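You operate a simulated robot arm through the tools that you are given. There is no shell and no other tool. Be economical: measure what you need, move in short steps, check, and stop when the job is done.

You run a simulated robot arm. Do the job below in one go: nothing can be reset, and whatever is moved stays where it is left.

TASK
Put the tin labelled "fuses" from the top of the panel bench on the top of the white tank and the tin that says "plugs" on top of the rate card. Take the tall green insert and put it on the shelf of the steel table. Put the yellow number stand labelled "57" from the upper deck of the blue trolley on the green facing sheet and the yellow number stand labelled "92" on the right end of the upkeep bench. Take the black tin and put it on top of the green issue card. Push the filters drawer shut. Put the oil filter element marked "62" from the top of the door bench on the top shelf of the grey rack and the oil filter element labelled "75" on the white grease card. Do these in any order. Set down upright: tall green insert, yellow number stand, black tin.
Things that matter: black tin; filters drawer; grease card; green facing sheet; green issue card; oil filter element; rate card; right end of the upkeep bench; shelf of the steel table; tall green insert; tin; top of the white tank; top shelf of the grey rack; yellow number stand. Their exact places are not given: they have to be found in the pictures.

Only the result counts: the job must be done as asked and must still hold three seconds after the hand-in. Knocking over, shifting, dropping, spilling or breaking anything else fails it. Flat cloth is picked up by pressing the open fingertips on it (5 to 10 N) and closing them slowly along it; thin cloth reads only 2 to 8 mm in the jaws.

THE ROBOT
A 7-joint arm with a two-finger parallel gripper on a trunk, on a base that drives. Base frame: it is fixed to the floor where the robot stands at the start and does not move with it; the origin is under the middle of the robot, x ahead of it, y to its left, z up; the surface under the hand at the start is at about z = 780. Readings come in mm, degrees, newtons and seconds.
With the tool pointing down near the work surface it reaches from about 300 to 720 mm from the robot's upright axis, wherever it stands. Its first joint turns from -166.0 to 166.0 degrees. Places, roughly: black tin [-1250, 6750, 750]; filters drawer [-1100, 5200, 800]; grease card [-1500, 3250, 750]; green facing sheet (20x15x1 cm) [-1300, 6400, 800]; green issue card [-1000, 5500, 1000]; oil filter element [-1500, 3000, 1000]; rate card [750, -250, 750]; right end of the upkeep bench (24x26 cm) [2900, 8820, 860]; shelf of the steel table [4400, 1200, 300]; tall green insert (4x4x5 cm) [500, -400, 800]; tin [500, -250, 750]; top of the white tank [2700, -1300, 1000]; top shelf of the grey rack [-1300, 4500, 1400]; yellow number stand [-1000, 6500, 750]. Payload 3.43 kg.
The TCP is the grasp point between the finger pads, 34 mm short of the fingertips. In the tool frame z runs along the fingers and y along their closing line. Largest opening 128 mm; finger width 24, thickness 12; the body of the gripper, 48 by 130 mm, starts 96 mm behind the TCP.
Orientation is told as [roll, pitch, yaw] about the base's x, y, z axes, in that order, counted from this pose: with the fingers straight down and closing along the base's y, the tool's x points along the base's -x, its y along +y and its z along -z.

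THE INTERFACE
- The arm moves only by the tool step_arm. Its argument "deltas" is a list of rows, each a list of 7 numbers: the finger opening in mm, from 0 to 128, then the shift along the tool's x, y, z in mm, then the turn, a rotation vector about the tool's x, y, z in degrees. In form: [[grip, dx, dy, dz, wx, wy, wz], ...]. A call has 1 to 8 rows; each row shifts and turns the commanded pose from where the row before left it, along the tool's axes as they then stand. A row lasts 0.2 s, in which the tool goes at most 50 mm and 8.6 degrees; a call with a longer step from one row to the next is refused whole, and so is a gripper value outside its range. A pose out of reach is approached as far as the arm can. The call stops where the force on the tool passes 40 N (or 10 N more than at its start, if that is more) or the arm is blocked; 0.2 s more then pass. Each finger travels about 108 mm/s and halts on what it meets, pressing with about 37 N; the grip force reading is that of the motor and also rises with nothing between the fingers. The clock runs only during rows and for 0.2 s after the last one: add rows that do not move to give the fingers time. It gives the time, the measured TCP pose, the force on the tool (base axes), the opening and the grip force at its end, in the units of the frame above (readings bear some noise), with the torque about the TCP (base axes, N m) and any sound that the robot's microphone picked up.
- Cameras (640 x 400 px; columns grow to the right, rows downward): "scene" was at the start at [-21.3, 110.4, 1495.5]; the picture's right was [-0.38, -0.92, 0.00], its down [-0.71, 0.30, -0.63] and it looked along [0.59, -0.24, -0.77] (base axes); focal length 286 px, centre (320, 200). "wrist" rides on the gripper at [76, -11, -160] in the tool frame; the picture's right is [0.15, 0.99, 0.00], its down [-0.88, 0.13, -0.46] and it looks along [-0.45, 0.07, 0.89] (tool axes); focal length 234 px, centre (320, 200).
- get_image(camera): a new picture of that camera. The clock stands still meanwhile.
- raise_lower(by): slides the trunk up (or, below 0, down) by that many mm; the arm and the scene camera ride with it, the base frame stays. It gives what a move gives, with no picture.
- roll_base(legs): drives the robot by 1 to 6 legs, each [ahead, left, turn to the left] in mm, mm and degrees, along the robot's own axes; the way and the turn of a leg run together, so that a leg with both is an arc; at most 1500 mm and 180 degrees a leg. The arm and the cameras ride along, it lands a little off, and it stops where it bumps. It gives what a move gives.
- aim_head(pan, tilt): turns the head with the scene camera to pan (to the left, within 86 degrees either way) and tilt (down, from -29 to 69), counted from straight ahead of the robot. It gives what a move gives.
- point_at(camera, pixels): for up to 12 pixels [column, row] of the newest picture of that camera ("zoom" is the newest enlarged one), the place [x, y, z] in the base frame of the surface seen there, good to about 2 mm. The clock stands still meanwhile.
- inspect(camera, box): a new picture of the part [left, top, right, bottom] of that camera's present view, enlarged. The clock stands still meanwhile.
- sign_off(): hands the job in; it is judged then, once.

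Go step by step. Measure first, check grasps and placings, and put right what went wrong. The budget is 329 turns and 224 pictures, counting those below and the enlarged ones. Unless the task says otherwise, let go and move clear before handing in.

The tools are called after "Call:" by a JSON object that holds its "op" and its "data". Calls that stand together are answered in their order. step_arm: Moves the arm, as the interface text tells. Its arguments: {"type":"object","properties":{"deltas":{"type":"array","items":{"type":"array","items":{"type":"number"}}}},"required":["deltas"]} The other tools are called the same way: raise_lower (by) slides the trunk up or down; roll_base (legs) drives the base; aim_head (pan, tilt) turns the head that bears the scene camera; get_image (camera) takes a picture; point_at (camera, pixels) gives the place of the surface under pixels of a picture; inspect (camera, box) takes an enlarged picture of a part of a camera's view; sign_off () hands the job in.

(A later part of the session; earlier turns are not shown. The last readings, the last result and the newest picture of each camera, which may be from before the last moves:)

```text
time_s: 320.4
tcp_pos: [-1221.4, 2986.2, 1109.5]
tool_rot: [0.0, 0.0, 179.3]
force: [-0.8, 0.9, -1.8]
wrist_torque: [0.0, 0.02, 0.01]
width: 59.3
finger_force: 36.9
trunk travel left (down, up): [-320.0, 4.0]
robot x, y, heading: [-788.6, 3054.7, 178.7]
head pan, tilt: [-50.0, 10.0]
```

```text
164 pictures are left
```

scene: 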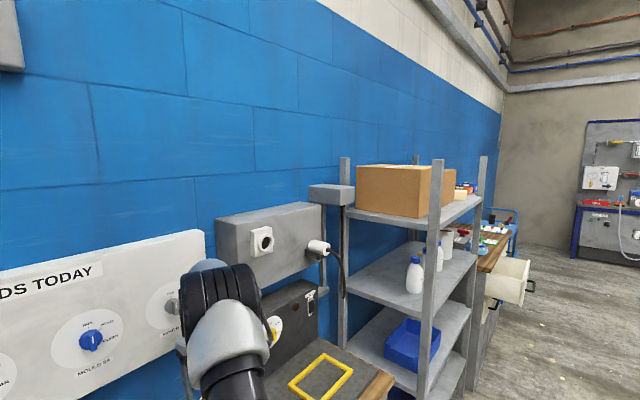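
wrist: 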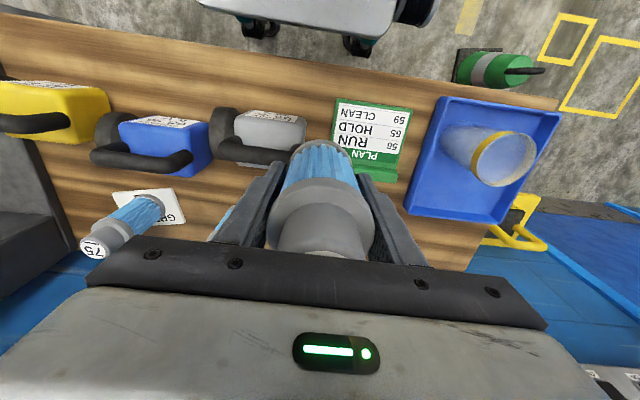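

Filter 62 held. Back off and drive to in front of the rack.

Call:
{"op": "roll_base", "data": {"legs": [[-500, 0, 0], [0, -1500, 0], [0, -150, 0]]}}

Call:
{"op": "aim_head", "data": {"pan": 0, "tilt": 10}}

Call:
{"op": "get_image", "data": {"camera": "scene"}}

```text
time_s: 339.2
tcp_pos: [-660.6, 4651.0, 1109.0]
tool_rot: [0.0, 0.1, 176.7]
force: [-1.1, 0.4, -2.1]
wrist_torque: [0.0, -0.02, -0.01]
width: 59.1
finger_force: 37.2
trunk travel left (down, up): [-320.0, 4.0]
robot x, y, heading: [-222.5, 4698.6, 176.5]
head pan, tilt: [-50.0, 10.0]
```

```text
time_s: 340.4
tcp_pos: [-660.2, 4651.3, 1109.5]
tool_rot: [0.0, -0.1, 176.7]
force: [0.1, 0.5, -1.9]
wrist_torque: [-0.05, 0.02, 0.02]
width: 59.3
finger_force: 37.1
trunk travel left (down, up): [-320.0, 4.0]
robot x, y, heading: [-221.2, 4698.0, 176.6]
head pan, tilt: [0.0, 10.0]
```

```text
163 pictures are left
```

scene: 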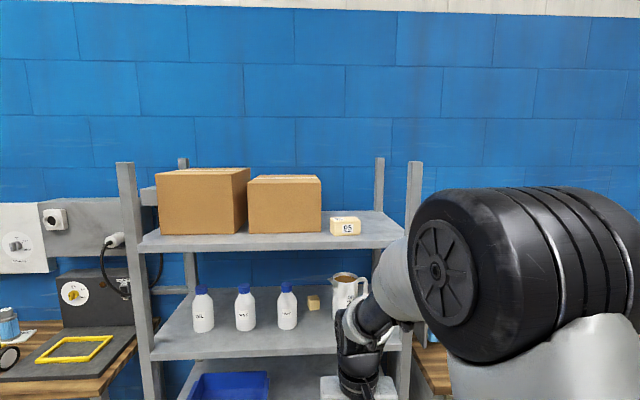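

Top shelf: boxes at (200–320), cream block at (345,226), free space between/right. Measure.

Call:
{"op": "point_at", "data": {"camera": "scene", "pixels": [[331, 232], [360, 233], [345, 218], [322, 230], [380, 235], [395, 243], [380, 220], [300, 238], [411, 230], [250, 240], [340, 240], [285, 228]]}}

```text
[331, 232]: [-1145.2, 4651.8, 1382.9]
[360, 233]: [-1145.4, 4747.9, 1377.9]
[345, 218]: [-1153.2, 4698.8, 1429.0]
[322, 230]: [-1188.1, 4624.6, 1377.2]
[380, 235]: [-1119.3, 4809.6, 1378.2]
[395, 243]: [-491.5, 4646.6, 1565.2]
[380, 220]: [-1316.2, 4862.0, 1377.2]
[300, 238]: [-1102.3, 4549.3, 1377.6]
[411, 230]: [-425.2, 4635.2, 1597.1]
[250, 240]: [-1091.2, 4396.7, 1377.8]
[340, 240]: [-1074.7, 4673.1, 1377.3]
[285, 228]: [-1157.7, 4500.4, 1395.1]
```

Shelf z≈1377.5. A spot at (-1116,4610), in front of the gap between box 2 and the cream block, is good. Raise the arm here first.

Call:
{"op": "step_arm", "data": {"deltas": [[35, 0, 0, -46, 0, 0, 0], [35, 0, 0, -46, 0, 0, 0], [35, 0, 0, -46, 0, 0, 0], [35, 0, 0, -46, 0, 0, 0], [35, 0, 0, -46, 0, 0, 0], [35, 0, 0, -46, 0, 0, 0], [35, 0, 0, -46, 0, 0, 0], [35, 0, 0, -46, 0, 0, 0]]}}

Call:
{"op": "get_image", "data": {"camera": "wrist"}}

```text
time_s: 342.2
tcp_pos: [-660.5, 4650.1, 1479.3]
tool_rot: [-0.1, 0.2, 176.8]
force: [0.0, 0.0, -2.5]
wrist_torque: [0.0, -0.02, -0.01]
width: 59.4
finger_force: 37.3
trunk travel left (down, up): [-320.0, 4.0]
robot x, y, heading: [-221.8, 4698.6, 176.7]
head pan, tilt: [0.0, 10.0]
```

```text
162 pictures are left
```

wrist: 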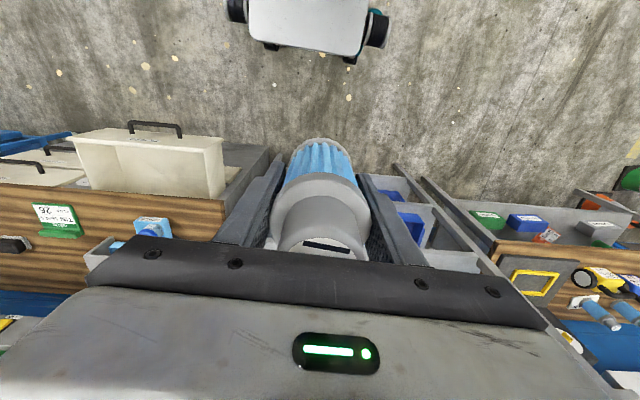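

Height reached (1479). Drive forward 385 and left 66, then check.

Call:
{"op": "roll_base", "data": {"legs": [[385, 66, 0]]}}

Call:
{"op": "get_image", "data": {"camera": "scene"}}

Call:
{"op": "get_image", "data": {"camera": "wrist"}}

```text
time_s: 344.7
tcp_pos: [-1052.0, 4603.8, 1478.7]
tool_rot: [0.0, 0.1, 176.9]
force: [-0.6, 0.3, -2.1]
wrist_torque: [-0.02, -0.02, -0.01]
width: 58.9
finger_force: 37.6
trunk travel left (down, up): [-320.0, 4.0]
robot x, y, heading: [-611.7, 4658.6, 177.0]
head pan, tilt: [0.0, 10.0]
```

```text
161 pictures are left
```

scene: 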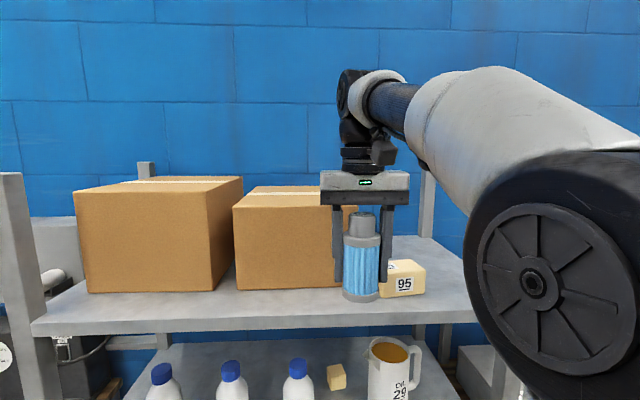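

```text
160 pictures are left
```

wrist: 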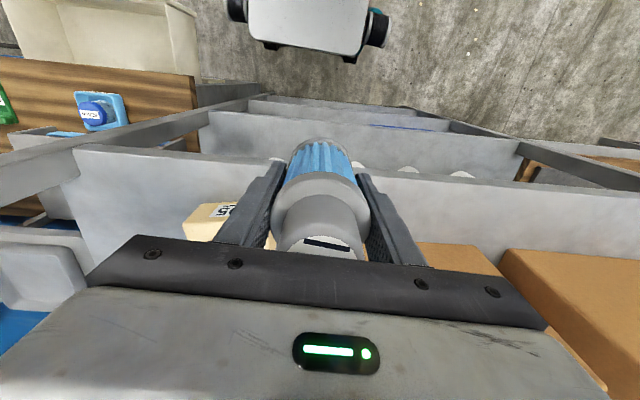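

Measure box 2's front, the block's corner and shelf front edge once more.

Call:
{"op": "point_at", "data": {"camera": "scene", "pixels": [[280, 287], [235, 287], [325, 287], [382, 294], [420, 292], [300, 312], [300, 317], [260, 195], [400, 263]]}}

```text
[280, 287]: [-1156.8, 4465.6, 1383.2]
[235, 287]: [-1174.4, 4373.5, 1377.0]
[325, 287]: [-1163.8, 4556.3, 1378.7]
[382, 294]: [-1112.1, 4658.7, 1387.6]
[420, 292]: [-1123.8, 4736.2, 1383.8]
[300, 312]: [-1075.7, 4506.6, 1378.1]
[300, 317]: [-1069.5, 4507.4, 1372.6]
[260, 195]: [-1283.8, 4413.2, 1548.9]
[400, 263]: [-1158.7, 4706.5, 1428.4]
```

Block corner at (-1112,4658), box front -1160. Target (-1117,4590). Move in and lower to just above (contact at ≈1424).

Call:
{"op": "step_arm", "data": {"deltas": [[35, -32, 9, 0, 0, 0, 0], [35, -32, 9, 0, 0, 0, 0], [35, 0, 0, 0, 0, 0, 0], [35, 0, 0, 25, 0, 0, 0], [35, 0, 0, 22, 0, 0, 0], [35, 0, 0, 0, 0, 0, 0]]}}

Call:
{"op": "get_image", "data": {"camera": "scene"}}

```text
time_s: 345.9
tcp_pos: [-1118.1, 4588.5, 1449.9]
tool_rot: [0.2, -1.7, 176.9]
force: [0.3, -0.2, 4.1]
wrist_torque: [0.15, 0.32, 0.03]
width: 58.9
finger_force: 37.1
trunk travel left (down, up): [-320.0, 4.0]
robot x, y, heading: [-616.3, 4653.5, 176.8]
head pan, tilt: [0.0, 10.0]
stopped in row 5: the force on the tool passed its limit at 59 N (the readings are from after the stop); the commanded pose is now the measured one
```

```text
159 pictures are left
```

scene: 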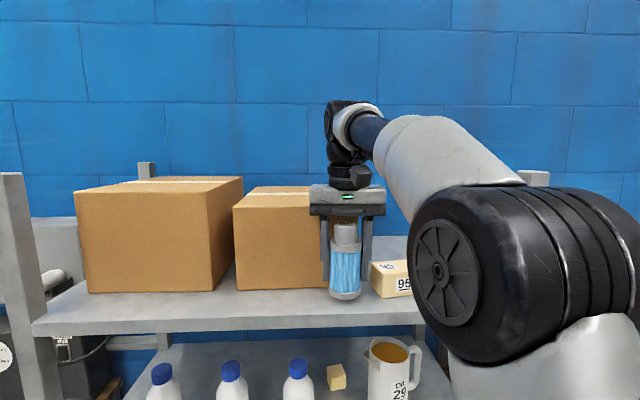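

Unexpected contact at 1450 (filter bottom should be at 1404). Look closer before acting.

Call:
{"op": "inspect", "data": {"camera": "scene", "box": [270, 160, 430, 330]}}

Call:
{"op": "get_image", "data": {"camera": "wrist"}}

Call:
{"op": "point_at", "data": {"camera": "scene", "pixels": [[345, 296], [345, 290], [345, 302], [330, 280], [366, 262], [320, 205], [345, 205], [300, 192], [312, 215], [346, 226], [382, 296]]}}

```text
2.35 times, centred on (350, 245) of scene
```

zoom: 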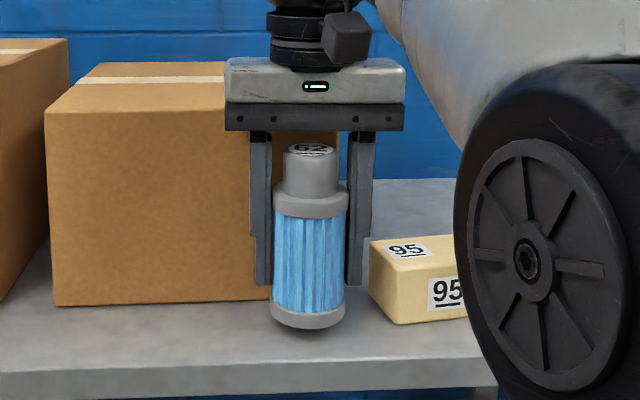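

```text
157 pictures are left
```

wrist: 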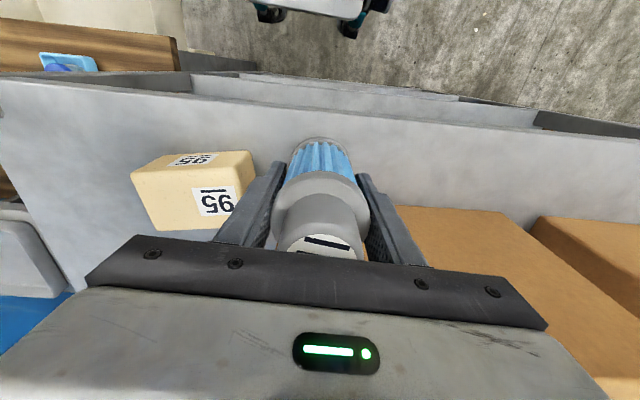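

```text
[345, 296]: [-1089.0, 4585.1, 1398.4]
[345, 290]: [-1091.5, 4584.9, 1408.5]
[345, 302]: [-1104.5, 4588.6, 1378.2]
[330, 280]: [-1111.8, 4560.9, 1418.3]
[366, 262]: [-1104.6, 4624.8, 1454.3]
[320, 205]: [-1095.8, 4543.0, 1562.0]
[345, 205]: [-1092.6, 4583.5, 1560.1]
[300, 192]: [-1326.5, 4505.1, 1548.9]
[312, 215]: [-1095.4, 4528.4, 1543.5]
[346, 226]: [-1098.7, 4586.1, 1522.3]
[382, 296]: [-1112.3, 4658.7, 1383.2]
```

Call:
{"op": "point_at", "data": {"camera": "wrist", "pixels": [[400, 206], [450, 212], [500, 216], [425, 235], [480, 255], [505, 213], [540, 222], [240, 170]]}}

Call:
{"op": "point_at", "data": {"camera": "scene", "pixels": [[240, 209], [280, 209], [300, 207], [240, 220], [280, 220], [310, 240], [326, 270]]}}

```text
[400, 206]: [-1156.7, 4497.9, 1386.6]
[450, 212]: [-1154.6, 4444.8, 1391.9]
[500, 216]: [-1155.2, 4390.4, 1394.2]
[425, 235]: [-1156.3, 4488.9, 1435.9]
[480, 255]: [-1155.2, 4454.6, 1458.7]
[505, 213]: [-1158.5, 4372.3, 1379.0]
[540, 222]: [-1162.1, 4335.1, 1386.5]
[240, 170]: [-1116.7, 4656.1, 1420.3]
```

```text
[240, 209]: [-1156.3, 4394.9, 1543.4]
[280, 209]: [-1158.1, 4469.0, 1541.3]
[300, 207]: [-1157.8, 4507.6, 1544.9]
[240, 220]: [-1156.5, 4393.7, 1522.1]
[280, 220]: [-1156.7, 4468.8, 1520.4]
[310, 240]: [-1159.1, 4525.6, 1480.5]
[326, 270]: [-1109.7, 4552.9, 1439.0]
```

The gripper's back part seems to meet box 2's top edge (1549). I'll lift, turn the tool 90° so its bulk stays clear of the box, and place at y≈4610.

Call:
{"op": "step_arm", "data": {"deltas": [[35, 0, 0, -25, 0, 1.7, 0], [35, 20, 0, -15, 0, 0, 0], [35, 20, -8, 0, 0, 0, 0], [35, 0, -8, 0, 0, 0, 0], [35, 0, -8, 0, 0, 0, 0]]}}

Call:
{"op": "step_arm", "data": {"deltas": [[35, 0, 0, 0, 0, 0, 8.2], [35, 0, 0, 0, 0, 0, 8.2], [35, 0, 0, 0, 0, 0, 8.2], [35, 0, 0, 0, 0, 0, 8.2], [35, 0, 0, 0, 0, 0, 8.2], [35, 0, 0, 0, 0, 0, 8.2]]}}

Call:
{"op": "step_arm", "data": {"deltas": [[35, 0, 0, 0, 0, 0, 8.2], [35, 0, 0, 0, 0, 0, 8.2], [35, 0, 0, 0, 0, 0, 8.2], [35, 0, 0, 0, 0, 0, 8.2], [35, 0, 0, 0, 0, 0, 5], [35, 0, 0, 0, 0, 0, 0]]}}

Call:
{"op": "get_image", "data": {"camera": "scene"}}

Call:
{"op": "get_image", "data": {"camera": "wrist"}}

```text
time_s: 347.1
tcp_pos: [-1073.4, 4611.8, 1487.6]
tool_rot: [0.2, 0.1, 177.0]
force: [0.2, 1.5, -2.1]
wrist_torque: [-0.01, -0.01, 0.0]
width: 58.9
finger_force: 36.9
trunk travel left (down, up): [-320.0, 4.0]
robot x, y, heading: [-611.3, 4657.2, 176.8]
head pan, tilt: [0.0, 10.0]
```

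```text
time_s: 348.5
tcp_pos: [-1075.8, 4610.6, 1489.3]
tool_rot: [0.0, 0.4, 127.5]
force: [0.6, -1.1, -2.9]
wrist_torque: [-0.01, 0.03, 0.02]
width: 58.7
finger_force: 36.9
trunk travel left (down, up): [-320.0, 4.0]
robot x, y, heading: [-615.0, 4652.3, 177.1]
head pan, tilt: [0.0, 10.0]
```

```text
time_s: 349.9
tcp_pos: [-1075.9, 4609.5, 1488.0]
tool_rot: [-0.2, 0.2, 89.9]
force: [0.8, 0.9, -1.8]
wrist_torque: [-0.01, 0.04, 0.0]
width: 58.9
finger_force: 37.5
trunk travel left (down, up): [-320.0, 4.0]
robot x, y, heading: [-613.3, 4655.2, 176.7]
head pan, tilt: [0.0, 10.0]
```

```text
156 pictures are left
```

scene: 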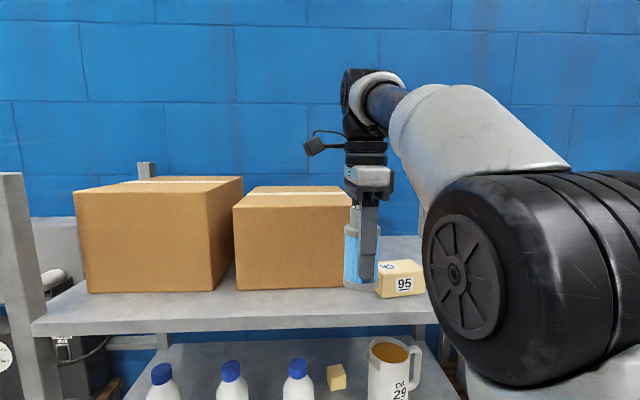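

```text
155 pictures are left
```

wrist: 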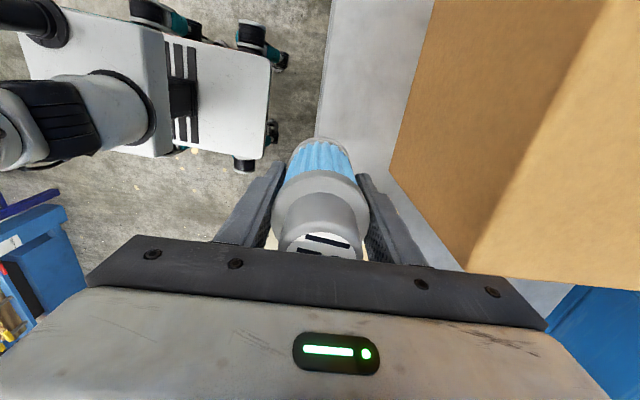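

The tool is now sideways and clear. Move 42 mm toward the shelf, then lower carefully.

Call:
{"op": "step_arm", "data": {"deltas": [[35, 0, 42, 0, 0, 0, 0], [35, 0, 0, 30, 0, 0, 0], [35, 0, 0, 20, 0, 0, 0], [35, 0, 0, 6, 0, 0, 0], [35, 0, 0, 4, 0, 0, 0], [35, 0, 0, 0, 0, 0, 0]]}}

Call:
{"op": "get_image", "data": {"camera": "scene"}}

```text
time_s: 350.3
tcp_pos: [-1110.5, 4610.8, 1488.4]
tool_rot: [-0.7, 0.2, 90.1]
force: [7.1, 0.9, -2.6]
wrist_torque: [-0.06, 0.4, 0.06]
width: 58.9
finger_force: 36.8
trunk travel left (down, up): [-320.0, 4.0]
robot x, y, heading: [-614.1, 4653.9, 177.0]
head pan, tilt: [0.0, 10.0]
stopped in row 2: the force on the tool passed its limit at 55 N (the readings are from after the stop); the commanded pose is now the measured one
```

```text
154 pictures are left
```

scene: 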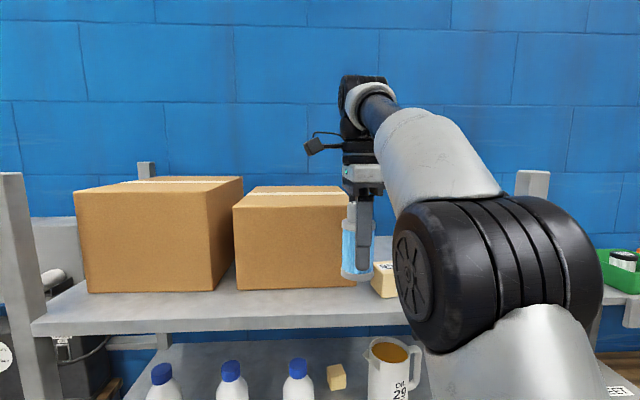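

Contact again at ~z 1544, x≈-1155: that's box 2's face — it extends further right than I thought. Back off and re-measure.

Call:
{"op": "step_arm", "data": {"deltas": [[35, 0, -40, 0, 0.7, 0, 0], [35, 0, -45, 0, 0, 0, 0], [35, 0, -45, 0, 0, 0, 0], [35, 0, -20, 0, 0, 0, 0]]}}

Call:
{"op": "get_image", "data": {"camera": "scene"}}

Call:
{"op": "point_at", "data": {"camera": "scene", "pixels": [[240, 209], [280, 209], [300, 207], [343, 215], [348, 215], [353, 215], [280, 287], [343, 270], [350, 270], [355, 285], [382, 296], [360, 240]]}}

```text
time_s: 351.3
tcp_pos: [-961.4, 4612.4, 1492.0]
tool_rot: [-1.2, 0.2, 90.0]
force: [0.0, -0.1, -2.6]
wrist_torque: [0.02, -0.02, 0.01]
width: 59.2
finger_force: 36.8
trunk travel left (down, up): [-320.0, 4.0]
robot x, y, heading: [-612.3, 4659.5, 176.9]
head pan, tilt: [0.0, 10.0]
```

```text
153 pictures are left
```

scene: 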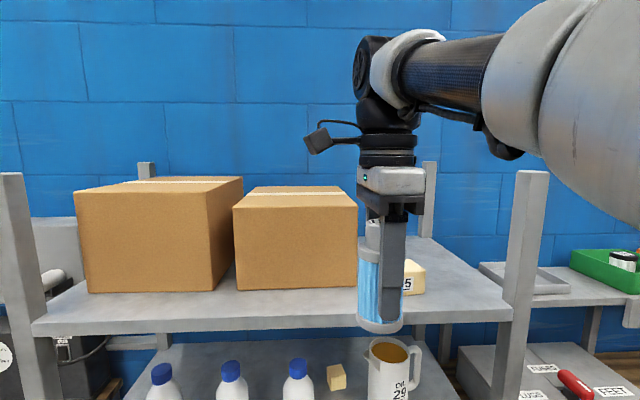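

```text
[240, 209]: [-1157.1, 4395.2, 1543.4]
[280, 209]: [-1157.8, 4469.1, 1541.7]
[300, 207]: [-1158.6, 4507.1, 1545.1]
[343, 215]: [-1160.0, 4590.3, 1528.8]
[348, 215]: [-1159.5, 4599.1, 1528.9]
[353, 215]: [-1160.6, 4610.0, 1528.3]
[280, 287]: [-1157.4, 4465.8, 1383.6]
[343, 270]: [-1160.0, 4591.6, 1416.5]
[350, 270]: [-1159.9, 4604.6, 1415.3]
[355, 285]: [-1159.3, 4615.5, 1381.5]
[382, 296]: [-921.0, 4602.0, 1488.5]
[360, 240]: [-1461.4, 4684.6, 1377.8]
```

Box 2 actually extends to y≈4618. The free spot is right of the cream block (y 4755–4860). Measure the posts and the open drawer on the right.

Call:
{"op": "aim_head", "data": {"pan": -35, "tilt": 35}}

Call:
{"op": "get_image", "data": {"camera": "scene"}}

```text
time_s: 352.3
tcp_pos: [-961.5, 4611.9, 1491.5]
tool_rot: [-1.3, 0.3, 90.0]
force: [0.2, -0.2, -1.6]
wrist_torque: [0.01, 0.02, 0.0]
width: 59.0
finger_force: 36.5
trunk travel left (down, up): [-320.0, 4.0]
robot x, y, heading: [-612.4, 4652.7, 176.8]
head pan, tilt: [-35.0, 35.0]
```

```text
152 pictures are left
```

scene: 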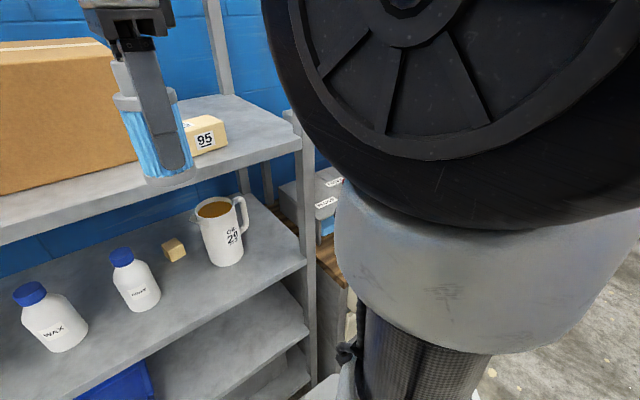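

Call:
{"op": "point_at", "data": {"camera": "scene", "pixels": [[226, 148], [222, 118], [195, 158], [265, 130], [290, 135], [298, 170], [298, 145], [225, 80], [225, 90], [316, 200], [345, 320], [245, 160]]}}

Call:
{"op": "aim_head", "data": {"pan": -75, "tilt": 45}}

Call:
{"op": "get_image", "data": {"camera": "scene"}}

```text
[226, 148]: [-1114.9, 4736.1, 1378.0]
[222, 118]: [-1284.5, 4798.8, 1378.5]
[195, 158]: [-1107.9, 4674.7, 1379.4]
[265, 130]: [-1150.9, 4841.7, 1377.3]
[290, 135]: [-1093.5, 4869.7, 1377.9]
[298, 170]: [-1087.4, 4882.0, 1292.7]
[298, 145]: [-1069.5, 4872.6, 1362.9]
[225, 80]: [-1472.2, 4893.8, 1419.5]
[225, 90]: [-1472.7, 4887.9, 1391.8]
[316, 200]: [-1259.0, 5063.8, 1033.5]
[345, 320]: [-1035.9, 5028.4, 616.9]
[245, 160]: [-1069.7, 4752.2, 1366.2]
```

```text
time_s: 353.4
tcp_pos: [-961.6, 4612.9, 1493.2]
tool_rot: [-1.1, 0.3, 90.1]
force: [0.0, 0.4, -2.2]
wrist_torque: [0.0, 0.0, -0.01]
width: 59.0
finger_force: 37.1
trunk travel left (down, up): [-320.0, 4.0]
robot x, y, heading: [-613.6, 4657.3, 176.9]
head pan, tilt: [-75.0, 45.0]
```

```text
151 pictures are left
```

scene: 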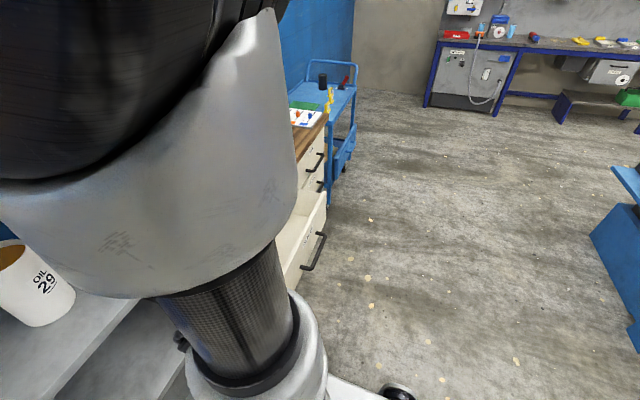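

Call:
{"op": "point_at", "data": {"camera": "scene", "pixels": [[320, 240], [303, 268], [290, 285], [285, 250], [398, 392], [350, 390], [310, 215], [322, 180]]}}

```text
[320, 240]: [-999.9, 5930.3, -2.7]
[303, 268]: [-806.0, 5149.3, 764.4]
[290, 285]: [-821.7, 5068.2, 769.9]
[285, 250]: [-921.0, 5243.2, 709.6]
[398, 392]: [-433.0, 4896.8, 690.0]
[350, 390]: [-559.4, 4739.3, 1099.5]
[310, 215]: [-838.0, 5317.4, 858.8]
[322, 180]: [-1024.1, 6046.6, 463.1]
```

Drawer lies at y≥5060, so advancing the base is safe. Level the tool, roll forward 120, and shift to y≈4755 in front of the shelf.

Call:
{"op": "step_arm", "data": {"deltas": [[35, 0, 0, 0, -1.2, 0, 0], [35, 0, 0, 0, 0, 0, 0]]}}

Call:
{"op": "step_arm", "data": {"deltas": [[35, 0, -45, 0, 0, 0, 0], [35, 0, -45, 0, 0, 0, 0], [35, -48, 0, 0, 0, 0, 0], [35, -48, 0, 0, 0, 0, 0], [35, -47, 0, 0, 0, 0, 0], [35, 0, 0, 0, 0, 0, 0]]}}

Call:
{"op": "roll_base", "data": {"legs": [[120, 0, 0]]}}

Call:
{"op": "aim_head", "data": {"pan": -5, "tilt": 15}}

Call:
{"op": "get_image", "data": {"camera": "scene"}}

```text
time_s: 354.0
tcp_pos: [-962.5, 4613.1, 1489.9]
tool_rot: [-0.3, 0.2, 89.9]
force: [0.7, -0.1, -2.3]
wrist_torque: [0.0, 0.02, 0.01]
width: 58.7
finger_force: 37.6
trunk travel left (down, up): [-320.0, 4.0]
robot x, y, heading: [-610.9, 4654.5, 176.9]
head pan, tilt: [-75.0, 45.0]
```

```text
time_s: 355.4
tcp_pos: [-879.8, 4745.9, 1487.7]
tool_rot: [-0.9, 0.4, 92.5]
force: [-0.1, -0.7, -2.9]
wrist_torque: [-0.01, 0.0, -0.01]
width: 58.7
finger_force: 37.1
trunk travel left (down, up): [-320.0, 4.0]
robot x, y, heading: [-617.0, 4652.6, 177.3]
head pan, tilt: [-75.0, 45.0]
```

```text
time_s: 356.8
tcp_pos: [-996.1, 4750.7, 1488.7]
tool_rot: [-0.7, 0.5, 93.1]
force: [0.1, 0.0, -1.3]
wrist_torque: [-0.01, 0.02, -0.02]
width: 59.0
finger_force: 37.0
trunk travel left (down, up): [-320.0, 4.0]
robot x, y, heading: [-729.7, 4665.7, 176.9]
head pan, tilt: [-75.0, 45.0]
stopped in leg 1: the robot was blocked; the commanded pose is now the measured one
```

```text
time_s: 358.2
tcp_pos: [-999.4, 4752.9, 1483.0]
tool_rot: [-1.6, 0.5, 92.5]
force: [0.4, 0.1, -2.4]
wrist_torque: [0.02, 0.03, -0.02]
width: 58.5
finger_force: 36.8
trunk travel left (down, up): [-320.0, 4.0]
robot x, y, heading: [-731.5, 4661.7, 177.1]
head pan, tilt: [-5.0, 15.0]
```

```text
150 pictures are left
```

scene: 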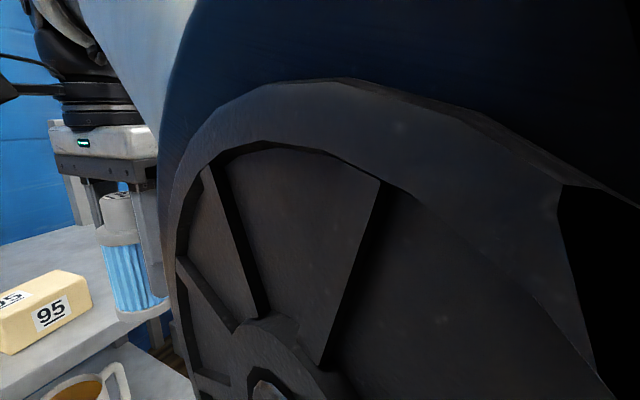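

The elbow folded too near the head (radius too short). Extend the arm forward over the shelf and correct the small tilt.

Call:
{"op": "step_arm", "data": {"deltas": [[35, 0, 30, -8, -1.5, 0, 2.5], [35, 0, 45, 0, 0, 0, 0], [35, 0, 45, 0, 0, 0, 0], [35, 0, 40, 0, 0, 0, 0], [35, 0, 0, 0, 0, 0, 0]]}}

Call:
{"op": "get_image", "data": {"camera": "scene"}}

Call:
{"op": "get_image", "data": {"camera": "wrist"}}

```text
time_s: 359.4
tcp_pos: [-1158.4, 4750.5, 1494.8]
tool_rot: [0.5, 0.5, 90.1]
force: [0.5, 0.8, -1.4]
wrist_torque: [-0.01, 0.01, -0.01]
width: 58.8
finger_force: 36.7
trunk travel left (down, up): [-320.0, 4.0]
robot x, y, heading: [-729.9, 4663.8, 177.1]
head pan, tilt: [-5.0, 15.0]
```

```text
149 pictures are left
```

scene: 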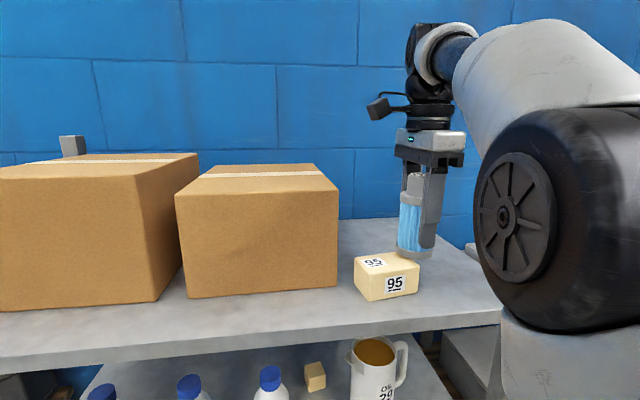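

```text
148 pictures are left
```

wrist: 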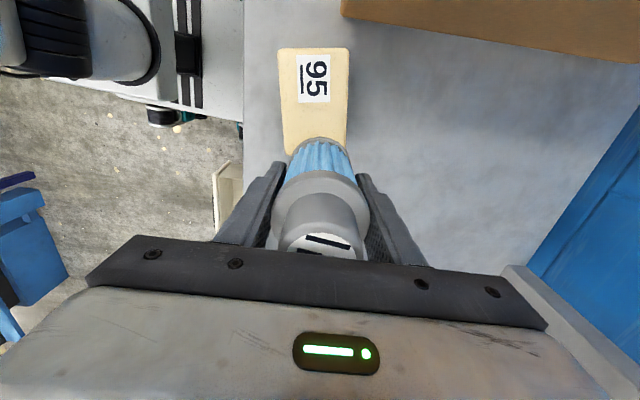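

Check elbow and post distances before shifting sideways.

Call:
{"op": "point_at", "data": {"camera": "scene", "pixels": [[515, 215], [485, 220], [600, 130], [520, 320], [470, 120], [545, 60], [470, 250]]}}

Call:
{"op": "aim_head", "data": {"pan": -60, "tilt": 0}}

Call:
{"op": "get_image", "data": {"camera": "scene"}}

```text
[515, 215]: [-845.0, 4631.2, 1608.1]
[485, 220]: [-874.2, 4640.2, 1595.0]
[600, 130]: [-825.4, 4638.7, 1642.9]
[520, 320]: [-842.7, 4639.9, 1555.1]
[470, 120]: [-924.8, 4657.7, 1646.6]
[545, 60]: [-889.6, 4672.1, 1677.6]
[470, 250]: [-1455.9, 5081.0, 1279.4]
```

```text
time_s: 360.6
tcp_pos: [-1158.7, 4751.4, 1493.5]
tool_rot: [0.5, 0.5, 90.0]
force: [0.2, -0.2, -2.3]
wrist_torque: [-0.03, 0.0, 0.02]
width: 58.6
finger_force: 37.7
trunk travel left (down, up): [-320.0, 4.0]
robot x, y, heading: [-728.5, 4661.3, 177.2]
head pan, tilt: [-60.0, 0.0]
```

```text
147 pictures are left
```

scene: 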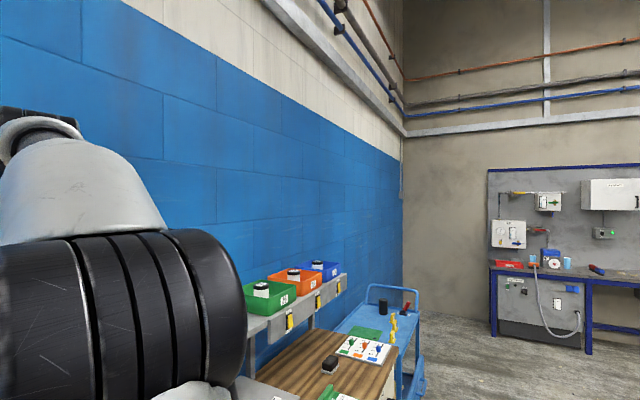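

Elbow is clear of the post. Shift to y≈4812 and lower.

Call:
{"op": "step_arm", "data": {"deltas": [[35, -31, 7, 0, 0, 0, 0], [35, -31, 7, 0, 0, 0, 0], [35, 0, 0, 0, 0, 0, 0], [35, 0, 0, 30, 0, 0, 0], [35, 0, 0, 30, 0, 0, 0], [35, 0, 0, 5, 0, 0, 0], [35, 0, 0, 0, 0, 0, 0]]}}

Call:
{"op": "aim_head", "data": {"pan": -5, "tilt": 15}}

Call:
{"op": "get_image", "data": {"camera": "scene"}}

Call:
{"op": "get_image", "data": {"camera": "wrist"}}

```text
time_s: 362.1
tcp_pos: [-1171.1, 4813.1, 1434.3]
tool_rot: [1.4, 0.3, 90.1]
force: [2.0, -0.7, 13.6]
wrist_torque: [-0.07, -0.57, 0.02]
width: 58.3
finger_force: 37.0
trunk travel left (down, up): [-320.0, 4.0]
robot x, y, heading: [-729.1, 4663.4, 177.4]
head pan, tilt: [-60.0, 0.0]
stopped in row 7: the force on the tool passed its limit at 42 N (the readings are from after the stop); the commanded pose is now the measured one
```

```text
time_s: 363.3
tcp_pos: [-1172.3, 4812.6, 1434.1]
tool_rot: [1.4, 0.4, 90.1]
force: [-0.1, -0.1, 30.4]
wrist_torque: [-0.15, -0.88, 0.02]
width: 58.3
finger_force: 37.0
trunk travel left (down, up): [-320.0, 4.0]
robot x, y, heading: [-727.9, 4662.6, 177.1]
head pan, tilt: [-5.0, 15.0]
```

```text
146 pictures are left
```

scene: 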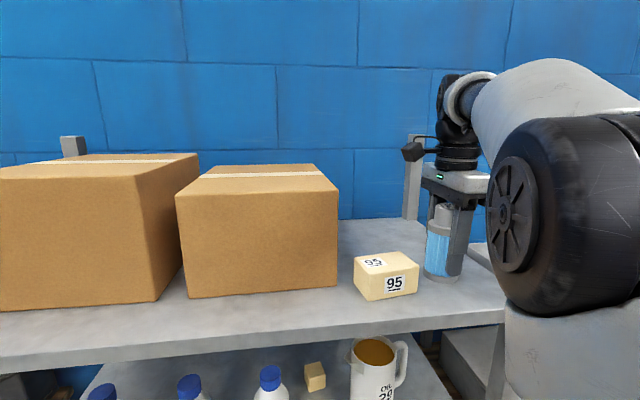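

```text
145 pictures are left
```

wrist: 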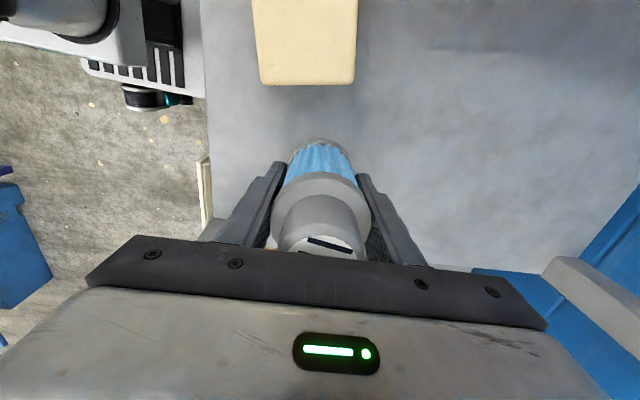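

Contact on the filter's near bottom edge at TCP 1434: the filter apparently slipped a bit in the grip. Ease up 3 mm and inspect.

Call:
{"op": "step_arm", "data": {"deltas": [[35, 0, 0, -4, 0, 0, 0], [35, 0, 0, 0, 0, 0, 0]]}}

Call:
{"op": "inspect", "data": {"camera": "scene", "box": [370, 120, 530, 310]}}

```text
time_s: 363.9
tcp_pos: [-1172.6, 4813.3, 1435.0]
tool_rot: [0.9, 0.4, 90.2]
force: [0.5, -0.3, -2.7]
wrist_torque: [0.0, 0.0, 0.01]
width: 58.5
finger_force: 36.7
trunk travel left (down, up): [-320.0, 4.0]
robot x, y, heading: [-732.6, 4664.6, 177.1]
head pan, tilt: [-5.0, 15.0]
```

```text
2.11 times, centred on (450, 215) of scene
```

zoom: 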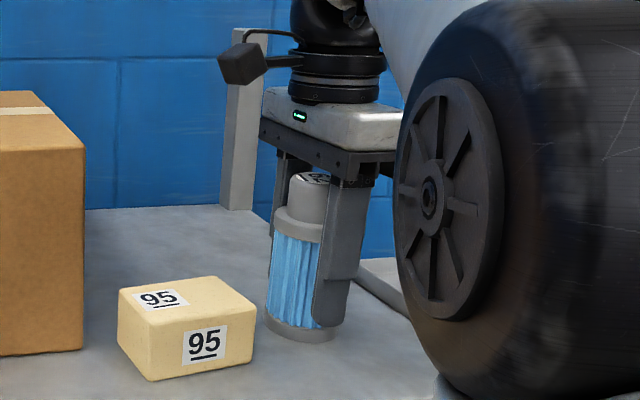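

Call:
{"op": "point_at", "data": {"camera": "zoom", "pixels": [[300, 338], [300, 330], [300, 345], [275, 320], [312, 178], [300, 215], [285, 230], [285, 300], [330, 200], [325, 320], [315, 325]]}}

```text
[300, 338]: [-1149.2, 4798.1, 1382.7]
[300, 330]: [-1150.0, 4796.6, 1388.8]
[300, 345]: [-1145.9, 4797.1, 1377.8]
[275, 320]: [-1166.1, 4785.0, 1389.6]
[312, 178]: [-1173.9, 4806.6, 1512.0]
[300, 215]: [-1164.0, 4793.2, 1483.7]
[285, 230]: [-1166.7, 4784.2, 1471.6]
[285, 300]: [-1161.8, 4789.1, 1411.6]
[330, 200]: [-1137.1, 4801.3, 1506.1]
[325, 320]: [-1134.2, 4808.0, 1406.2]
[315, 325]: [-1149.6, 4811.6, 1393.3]
```

Top sits at 1512, so the filter slipped ~10 mm but is upright; bottom is ~1380, about at the shelf. Level the tool, lower 2 mm, release.

Call:
{"op": "step_arm", "data": {"deltas": [[35, 0, 0, 0, 0.8, 0, 0], [35, 0, 0, 1.5, 0, 0, 0], [35, 0, 0, 0, 0, 0, 0]]}}

```text
time_s: 364.7
tcp_pos: [-1172.4, 4814.5, 1434.6]
tool_rot: [0.3, 0.4, 90.2]
force: [0.0, -0.5, -2.4]
wrist_torque: [0.0, -0.04, -0.01]
width: 58.2
finger_force: 36.9
trunk travel left (down, up): [-320.0, 4.0]
robot x, y, heading: [-728.9, 4663.8, 177.2]
head pan, tilt: [-5.0, 15.0]
```

Call:
{"op": "step_arm", "data": {"deltas": [[35, 0, 0, 2, 0, 0, 0], [35, 0, 0, 0, 0, 0, 0]]}}

```text
time_s: 365.3
tcp_pos: [-1173.3, 4815.0, 1434.7]
tool_rot: [0.5, 0.2, 90.0]
force: [-1.1, -0.3, 7.1]
wrist_torque: [-0.04, -0.19, 0.01]
width: 58.3
finger_force: 36.1
trunk travel left (down, up): [-320.0, 4.0]
robot x, y, heading: [-730.1, 4661.2, 177.2]
head pan, tilt: [-5.0, 15.0]
```

Contact. Open, rise 60, slide sideways off the filter, then retreat.

Call:
{"op": "step_arm", "data": {"deltas": [[50, 0, 0, 0, 0, 0, 0], [68, 0, 0, 0, 0, 0, 0], [85, 0, 0, 0, 0, 0, 0], [85, 0, 0, -30, 0, 0, 0], [85, 0, 0, -30, 0, 0, 0], [85, 40, 0, 0, 0, 0, 0], [85, 40, 0, 0, 0, 0, 0], [85, 0, 0, 0, 0, 0, 0]]}}

Call:
{"op": "get_image", "data": {"camera": "scene"}}

```text
time_s: 367.1
tcp_pos: [-1172.7, 4732.8, 1492.4]
tool_rot: [0.4, 0.3, 90.1]
force: [-1.1, -0.3, 0.0]
wrist_torque: [0.03, 0.0, 0.01]
width: 85.2
finger_force: 0.2
trunk travel left (down, up): [-320.0, 4.0]
robot x, y, heading: [-728.7, 4666.0, 177.4]
head pan, tilt: [-5.0, 15.0]
```

```text
143 pictures are left
```

scene: 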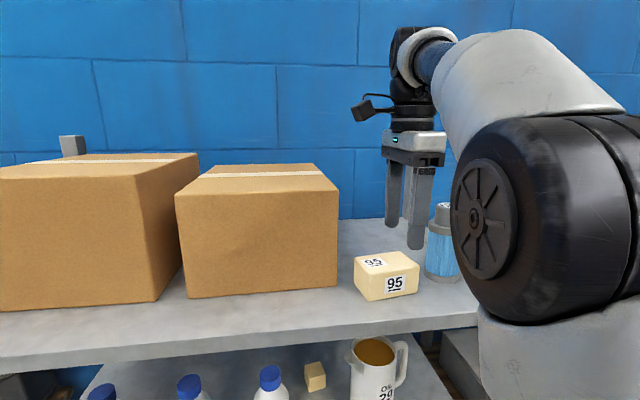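

Filter 62 stands on the shelf. Back out, then turn the tool back and lower the arm.

Call:
{"op": "roll_base", "data": {"legs": [[-420, 0, 0]]}}

Call:
{"op": "step_arm", "data": {"deltas": [[85, 0, 0, 40, 0, 0, -8.2], [85, 0, 0, 40, 0, 0, -8.2], [85, 0, 0, 40, 0, 0, -8.2], [85, 0, 0, 40, 0, 0, -8.2], [85, 0, 0, 40, 0, 0, -8.2], [85, 0, 0, 40, 0, 0, -8.2], [85, 0, 0, 40, 0, 0, -8.2], [85, 0, 0, 40, 0, 0, -8.2]]}}

Call:
{"op": "step_arm", "data": {"deltas": [[85, 0, 0, 40, 0, 0, -8.2], [85, 0, 0, 40, 0, 0, -8.2], [85, 0, 0, 0, 0, 0, -5]]}}

Call:
{"op": "roll_base", "data": {"legs": [[0, -500, 3]]}}

Call:
{"op": "aim_head", "data": {"pan": 0, "tilt": 35}}

Call:
{"op": "get_image", "data": {"camera": "scene"}}

```text
time_s: 369.7
tcp_pos: [-756.2, 4710.3, 1491.8]
tool_rot: [0.4, 0.3, 90.5]
force: [0.2, -0.7, -0.6]
wrist_torque: [0.0, 0.03, 0.01]
width: 84.9
finger_force: 0.1
trunk travel left (down, up): [-320.0, 4.0]
robot x, y, heading: [-316.4, 4643.0, 177.6]
head pan, tilt: [-5.0, 15.0]
```

```text
time_s: 371.5
tcp_pos: [-758.4, 4712.5, 1174.3]
tool_rot: [0.4, -0.2, 156.1]
force: [1.0, -0.1, 0.3]
wrist_torque: [0.0, 0.02, 0.0]
width: 85.4
finger_force: 0.0
trunk travel left (down, up): [-320.0, 4.0]
robot x, y, heading: [-315.8, 4645.9, 177.4]
head pan, tilt: [-5.0, 15.0]
```

```text
time_s: 372.3
tcp_pos: [-760.7, 4709.6, 1092.4]
tool_rot: [0.4, -0.3, 177.5]
force: [0.0, 0.0, 0.3]
wrist_torque: [0.01, -0.02, 0.01]
width: 85.4
finger_force: 0.0
trunk travel left (down, up): [-320.0, 4.0]
robot x, y, heading: [-315.1, 4641.4, 177.2]
head pan, tilt: [-5.0, 15.0]
```

```text
time_s: 377.6
tcp_pos: [-754.5, 5188.6, 1093.1]
tool_rot: [0.2, -0.4, -179.5]
force: [-0.2, 0.6, -0.2]
wrist_torque: [0.03, -0.02, -0.01]
width: 85.0
finger_force: 0.0
trunk travel left (down, up): [-320.0, 4.0]
robot x, y, heading: [-309.7, 5145.1, -179.6]
head pan, tilt: [-5.0, 15.0]
```

```text
time_s: 378.5
tcp_pos: [-754.0, 5187.9, 1092.0]
tool_rot: [0.3, -0.3, -179.6]
force: [-0.5, 0.0, 0.4]
wrist_torque: [0.01, -0.01, -0.01]
width: 85.0
finger_force: 0.1
trunk travel left (down, up): [-320.0, 4.0]
robot x, y, heading: [-305.8, 5144.2, -179.5]
head pan, tilt: [0.0, 35.0]
```

```text
142 pictures are left
```

scene: 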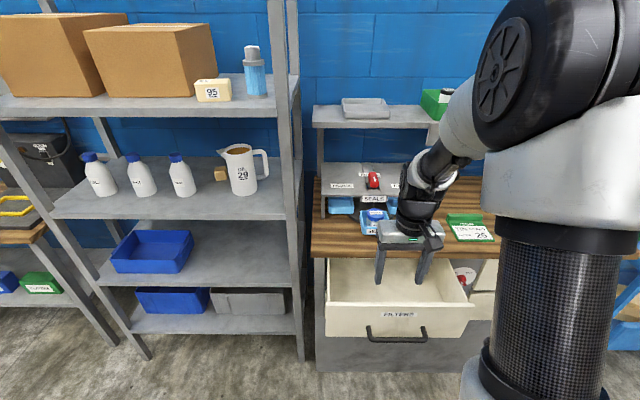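

The FILTERS drawer is open in front. Measure its front and the cabinet face.

Call:
{"op": "point_at", "data": {"camera": "scene", "pixels": [[330, 308], [470, 307], [398, 307], [398, 320], [398, 328], [425, 333], [480, 300], [320, 262], [340, 350], [400, 355], [470, 260], [475, 315]]}}

Call:
{"op": "inspect", "data": {"camera": "scene", "box": [300, 170, 500, 380]}}

```text
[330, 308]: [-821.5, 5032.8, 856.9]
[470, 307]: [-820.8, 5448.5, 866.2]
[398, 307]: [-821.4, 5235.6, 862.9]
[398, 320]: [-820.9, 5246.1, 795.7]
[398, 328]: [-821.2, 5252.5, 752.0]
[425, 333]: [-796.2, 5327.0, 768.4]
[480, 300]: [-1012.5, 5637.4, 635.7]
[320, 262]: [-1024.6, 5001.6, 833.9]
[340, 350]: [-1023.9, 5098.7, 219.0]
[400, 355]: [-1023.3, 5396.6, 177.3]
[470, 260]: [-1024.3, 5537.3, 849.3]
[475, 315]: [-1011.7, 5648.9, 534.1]
```

```text
1.90 times, centred on (400, 275) of scene
```

zoom: 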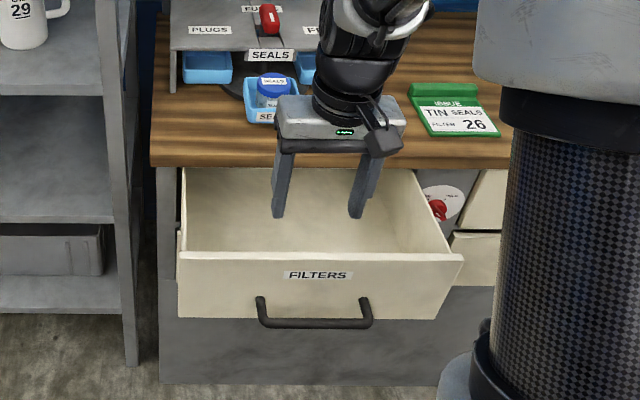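

Drawer front at x=-821 (y 5030–5450, top 865); closed fronts are at ≈-1012. Lower the trunk, close the fingers, and position just in front at z 860.

Call:
{"op": "raise_lower", "data": {"by": -95}}

Call:
{"op": "roll_base", "data": {"legs": [[60, 0, 0]]}}

Call:
{"op": "step_arm", "data": {"deltas": [[60, 34, -26, 0, 0, 0.3, 0], [30, 30, -26, 0, 0, 0, 0], [5, 0, 0, 0, 0, 0, 0], [0, 0, 0, 45, 0, 0, 0], [0, 0, 0, 45, 0, 0, 0], [0, 0, 0, 45, 0, 0, 0], [0, 0, 0, 0, 0, 0, 0]]}}

Call:
{"op": "get_image", "data": {"camera": "wrist"}}

Call:
{"op": "get_image", "data": {"camera": "scene"}}

```text
time_s: 379.8
tcp_pos: [-753.9, 5187.9, 996.7]
tool_rot: [0.3, -0.5, -179.5]
force: [0.7, 0.7, 0.2]
wrist_torque: [0.0, -0.01, -0.03]
width: 84.9
finger_force: 0.1
trunk travel left (down, up): [-225.0, 99.0]
robot x, y, heading: [-305.3, 5147.5, -179.6]
head pan, tilt: [0.0, 35.0]
```

```text
time_s: 380.7
tcp_pos: [-813.9, 5186.8, 998.8]
tool_rot: [0.3, -0.3, -179.5]
force: [-0.3, 1.1, 0.3]
wrist_torque: [0.0, -0.04, -0.01]
width: 84.9
finger_force: 0.1
trunk travel left (down, up): [-225.0, 99.0]
robot x, y, heading: [-364.0, 5143.1, -179.5]
head pan, tilt: [0.0, 35.0]
```

```text
time_s: 382.3
tcp_pos: [-750.3, 5239.6, 860.8]
tool_rot: [0.2, -0.1, -179.5]
force: [0.5, -0.4, -0.5]
wrist_torque: [-0.01, -0.02, 0.0]
width: 0.0
finger_force: 32.8
trunk travel left (down, up): [-225.0, 99.0]
robot x, y, heading: [-363.1, 5146.7, -179.2]
head pan, tilt: [0.0, 35.0]
```

```text
140 pictures are left
```

wrist: 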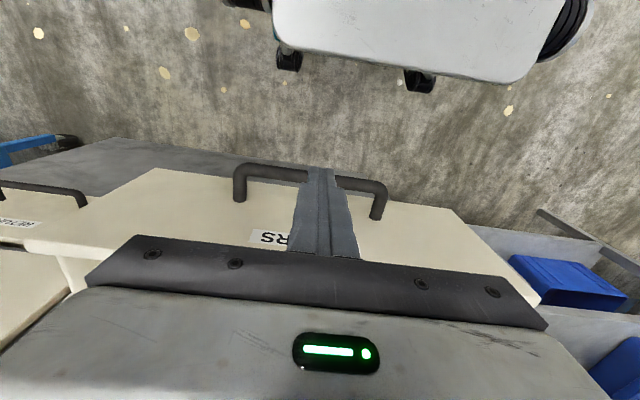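

```text
139 pictures are left
```

scene: 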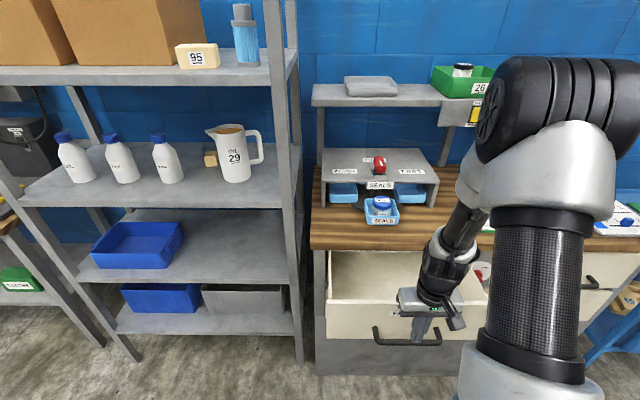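

Check the counter's front edge and heights before pushing.

Call:
{"op": "point_at", "data": {"camera": "scene", "pixels": [[360, 233], [360, 240], [360, 246], [383, 215], [383, 198], [420, 190], [590, 283], [560, 290]]}}

Call:
{"op": "step_arm", "data": {"deltas": [[0, -30, 0, 0, 0, 0, 0], [0, -25, 0, 0, 0, 0, 0], [0, -12, 0, 0, 0, 0, 0], [0, -20, 0, 0, 0, 0, 0], [0, -20, 0, 0, 0, 0, 0], [0, 0, 0, 0, 0, 0, 0]]}}

```text
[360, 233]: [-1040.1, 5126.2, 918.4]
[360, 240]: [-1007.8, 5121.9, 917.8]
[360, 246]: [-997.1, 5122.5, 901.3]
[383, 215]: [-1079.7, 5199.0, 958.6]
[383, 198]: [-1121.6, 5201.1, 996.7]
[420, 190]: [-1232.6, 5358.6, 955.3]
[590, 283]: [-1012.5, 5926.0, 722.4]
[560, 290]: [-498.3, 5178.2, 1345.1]
```

```text
time_s: 383.7
tcp_pos: [-858.2, 5238.9, 860.1]
tool_rot: [0.3, -0.1, -179.4]
force: [-1.2, 0.3, 3.8]
wrist_torque: [0.04, 0.01, 0.0]
width: 0.1
finger_force: 32.5
trunk travel left (down, up): [-225.0, 99.0]
robot x, y, heading: [-363.1, 5146.5, -179.6]
head pan, tilt: [0.0, 35.0]
```

Counter edge overhangs at x=-997 (z 890–918), so vertical fingers can't finish the push. Back off slightly, tilt fingertips 25° forward, then push on.

Call:
{"op": "step_arm", "data": {"deltas": [[0, 20, 0, 0, 0, 0, 0], [0, 10, 0, 0, 0, -8.3, 0], [0, 0, 0, 0, 0, -8.3, 0], [0, 0, 0, 0, 0, -8.4, 0], [0, 8, 0, 18, 0, 0, 0], [0, 0, 0, 0, 0, 0, 0]]}}

Call:
{"op": "get_image", "data": {"camera": "scene"}}

```text
time_s: 385.1
tcp_pos: [-827.8, 5238.7, 842.0]
tool_rot: [0.5, -25.0, -179.5]
force: [-0.9, -0.8, 0.5]
wrist_torque: [0.01, -0.02, 0.04]
width: 0.0
finger_force: 32.8
trunk travel left (down, up): [-225.0, 99.0]
robot x, y, heading: [-367.6, 5145.5, -179.1]
head pan, tilt: [0.0, 35.0]
```

```text
138 pictures are left
```

scene: 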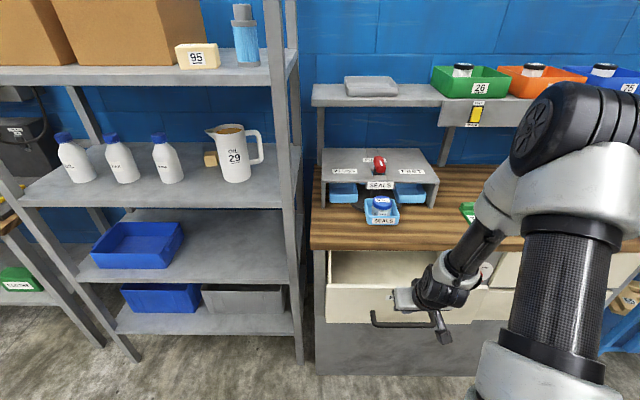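

Call:
{"op": "step_arm", "data": {"deltas": [[0, -18.1, 0, 8.5, 0, 0, 0], [0, -18.1, 0, 8.5, 0, 0, 0], [0, -18.1, 0, 8.5, 0, 0, 0], [0, -18.1, 0, 8.5, 0, 0, 0], [0, -18.1, 0, 8.5, 0, 0, 0], [0, -18.1, 0, 8.5, 0, 0, 0], [0, -18.1, 0, 8.5, 0, 0, 0], [0, 0, 0, 0, 0, 0, 0]]}}

Call:
{"op": "get_image", "data": {"camera": "scene"}}

```text
time_s: 386.9
tcp_pos: [-969.9, 5238.0, 842.5]
tool_rot: [0.5, -25.2, -179.5]
force: [-0.3, 0.1, 0.6]
wrist_torque: [-0.02, 0.01, 0.0]
width: 0.1
finger_force: 33.0
trunk travel left (down, up): [-225.0, 99.0]
robot x, y, heading: [-368.5, 5146.5, -179.2]
head pan, tilt: [0.0, 35.0]
```

```text
137 pictures are left
```

scene: 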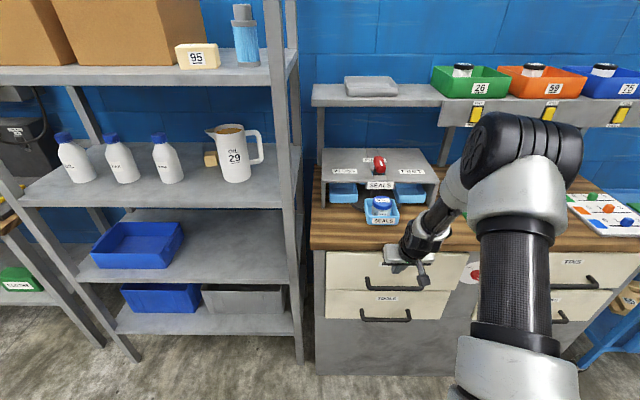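

Nearly shut. Continue in small pushes until resistance.

Call:
{"op": "step_arm", "data": {"deltas": [[0, -9, 0, 4.2, 0, 0, 0], [0, -5.4, 0, 2.5, 0, 0, 0], [0, -3.6, 0, 1.7, 0, 0, 0], [0, -3.6, 0, 1.7, 0, 0, 0], [0, 0, 0, 0, 0, 0, 0]]}}

Call:
{"op": "inspect", "data": {"camera": "scene", "box": [300, 230, 480, 340]}}

Call:
{"op": "point_at", "data": {"camera": "zoom", "pixels": [[150, 150], [150, 220], [110, 120], [110, 200], [560, 130], [560, 200], [300, 250], [260, 150]]}}

```text
time_s: 388.2
tcp_pos: [-985.2, 5238.1, 839.5]
tool_rot: [0.4, -24.2, -179.8]
force: [7.9, -1.2, 3.3]
wrist_torque: [0.0, -0.17, 0.01]
width: 0.0
finger_force: 33.4
trunk travel left (down, up): [-225.0, 99.0]
robot x, y, heading: [-367.6, 5145.0, -179.3]
head pan, tilt: [0.0, 35.0]
stopped in row 5: the force on the tool passed its limit at 40 N (the readings are from after the stop); the commanded pose is now the measured one
```

```text
3.56 times, centred on (390, 285) of scene
```

zoom: 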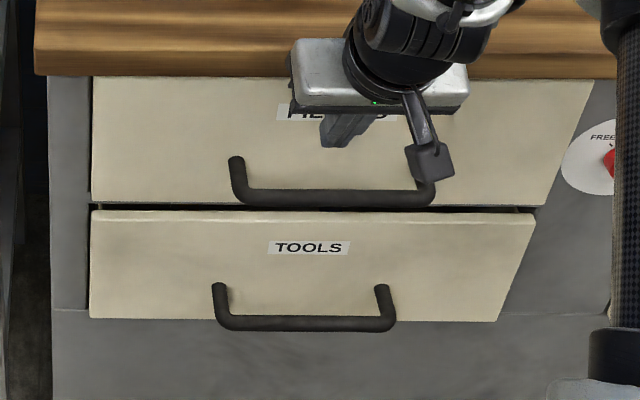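

```text
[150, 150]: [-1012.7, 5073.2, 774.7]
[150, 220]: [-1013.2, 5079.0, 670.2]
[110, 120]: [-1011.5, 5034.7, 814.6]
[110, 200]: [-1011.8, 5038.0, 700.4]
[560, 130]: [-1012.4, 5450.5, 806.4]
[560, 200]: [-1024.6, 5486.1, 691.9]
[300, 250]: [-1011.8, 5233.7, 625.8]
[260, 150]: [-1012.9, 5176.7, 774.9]
```

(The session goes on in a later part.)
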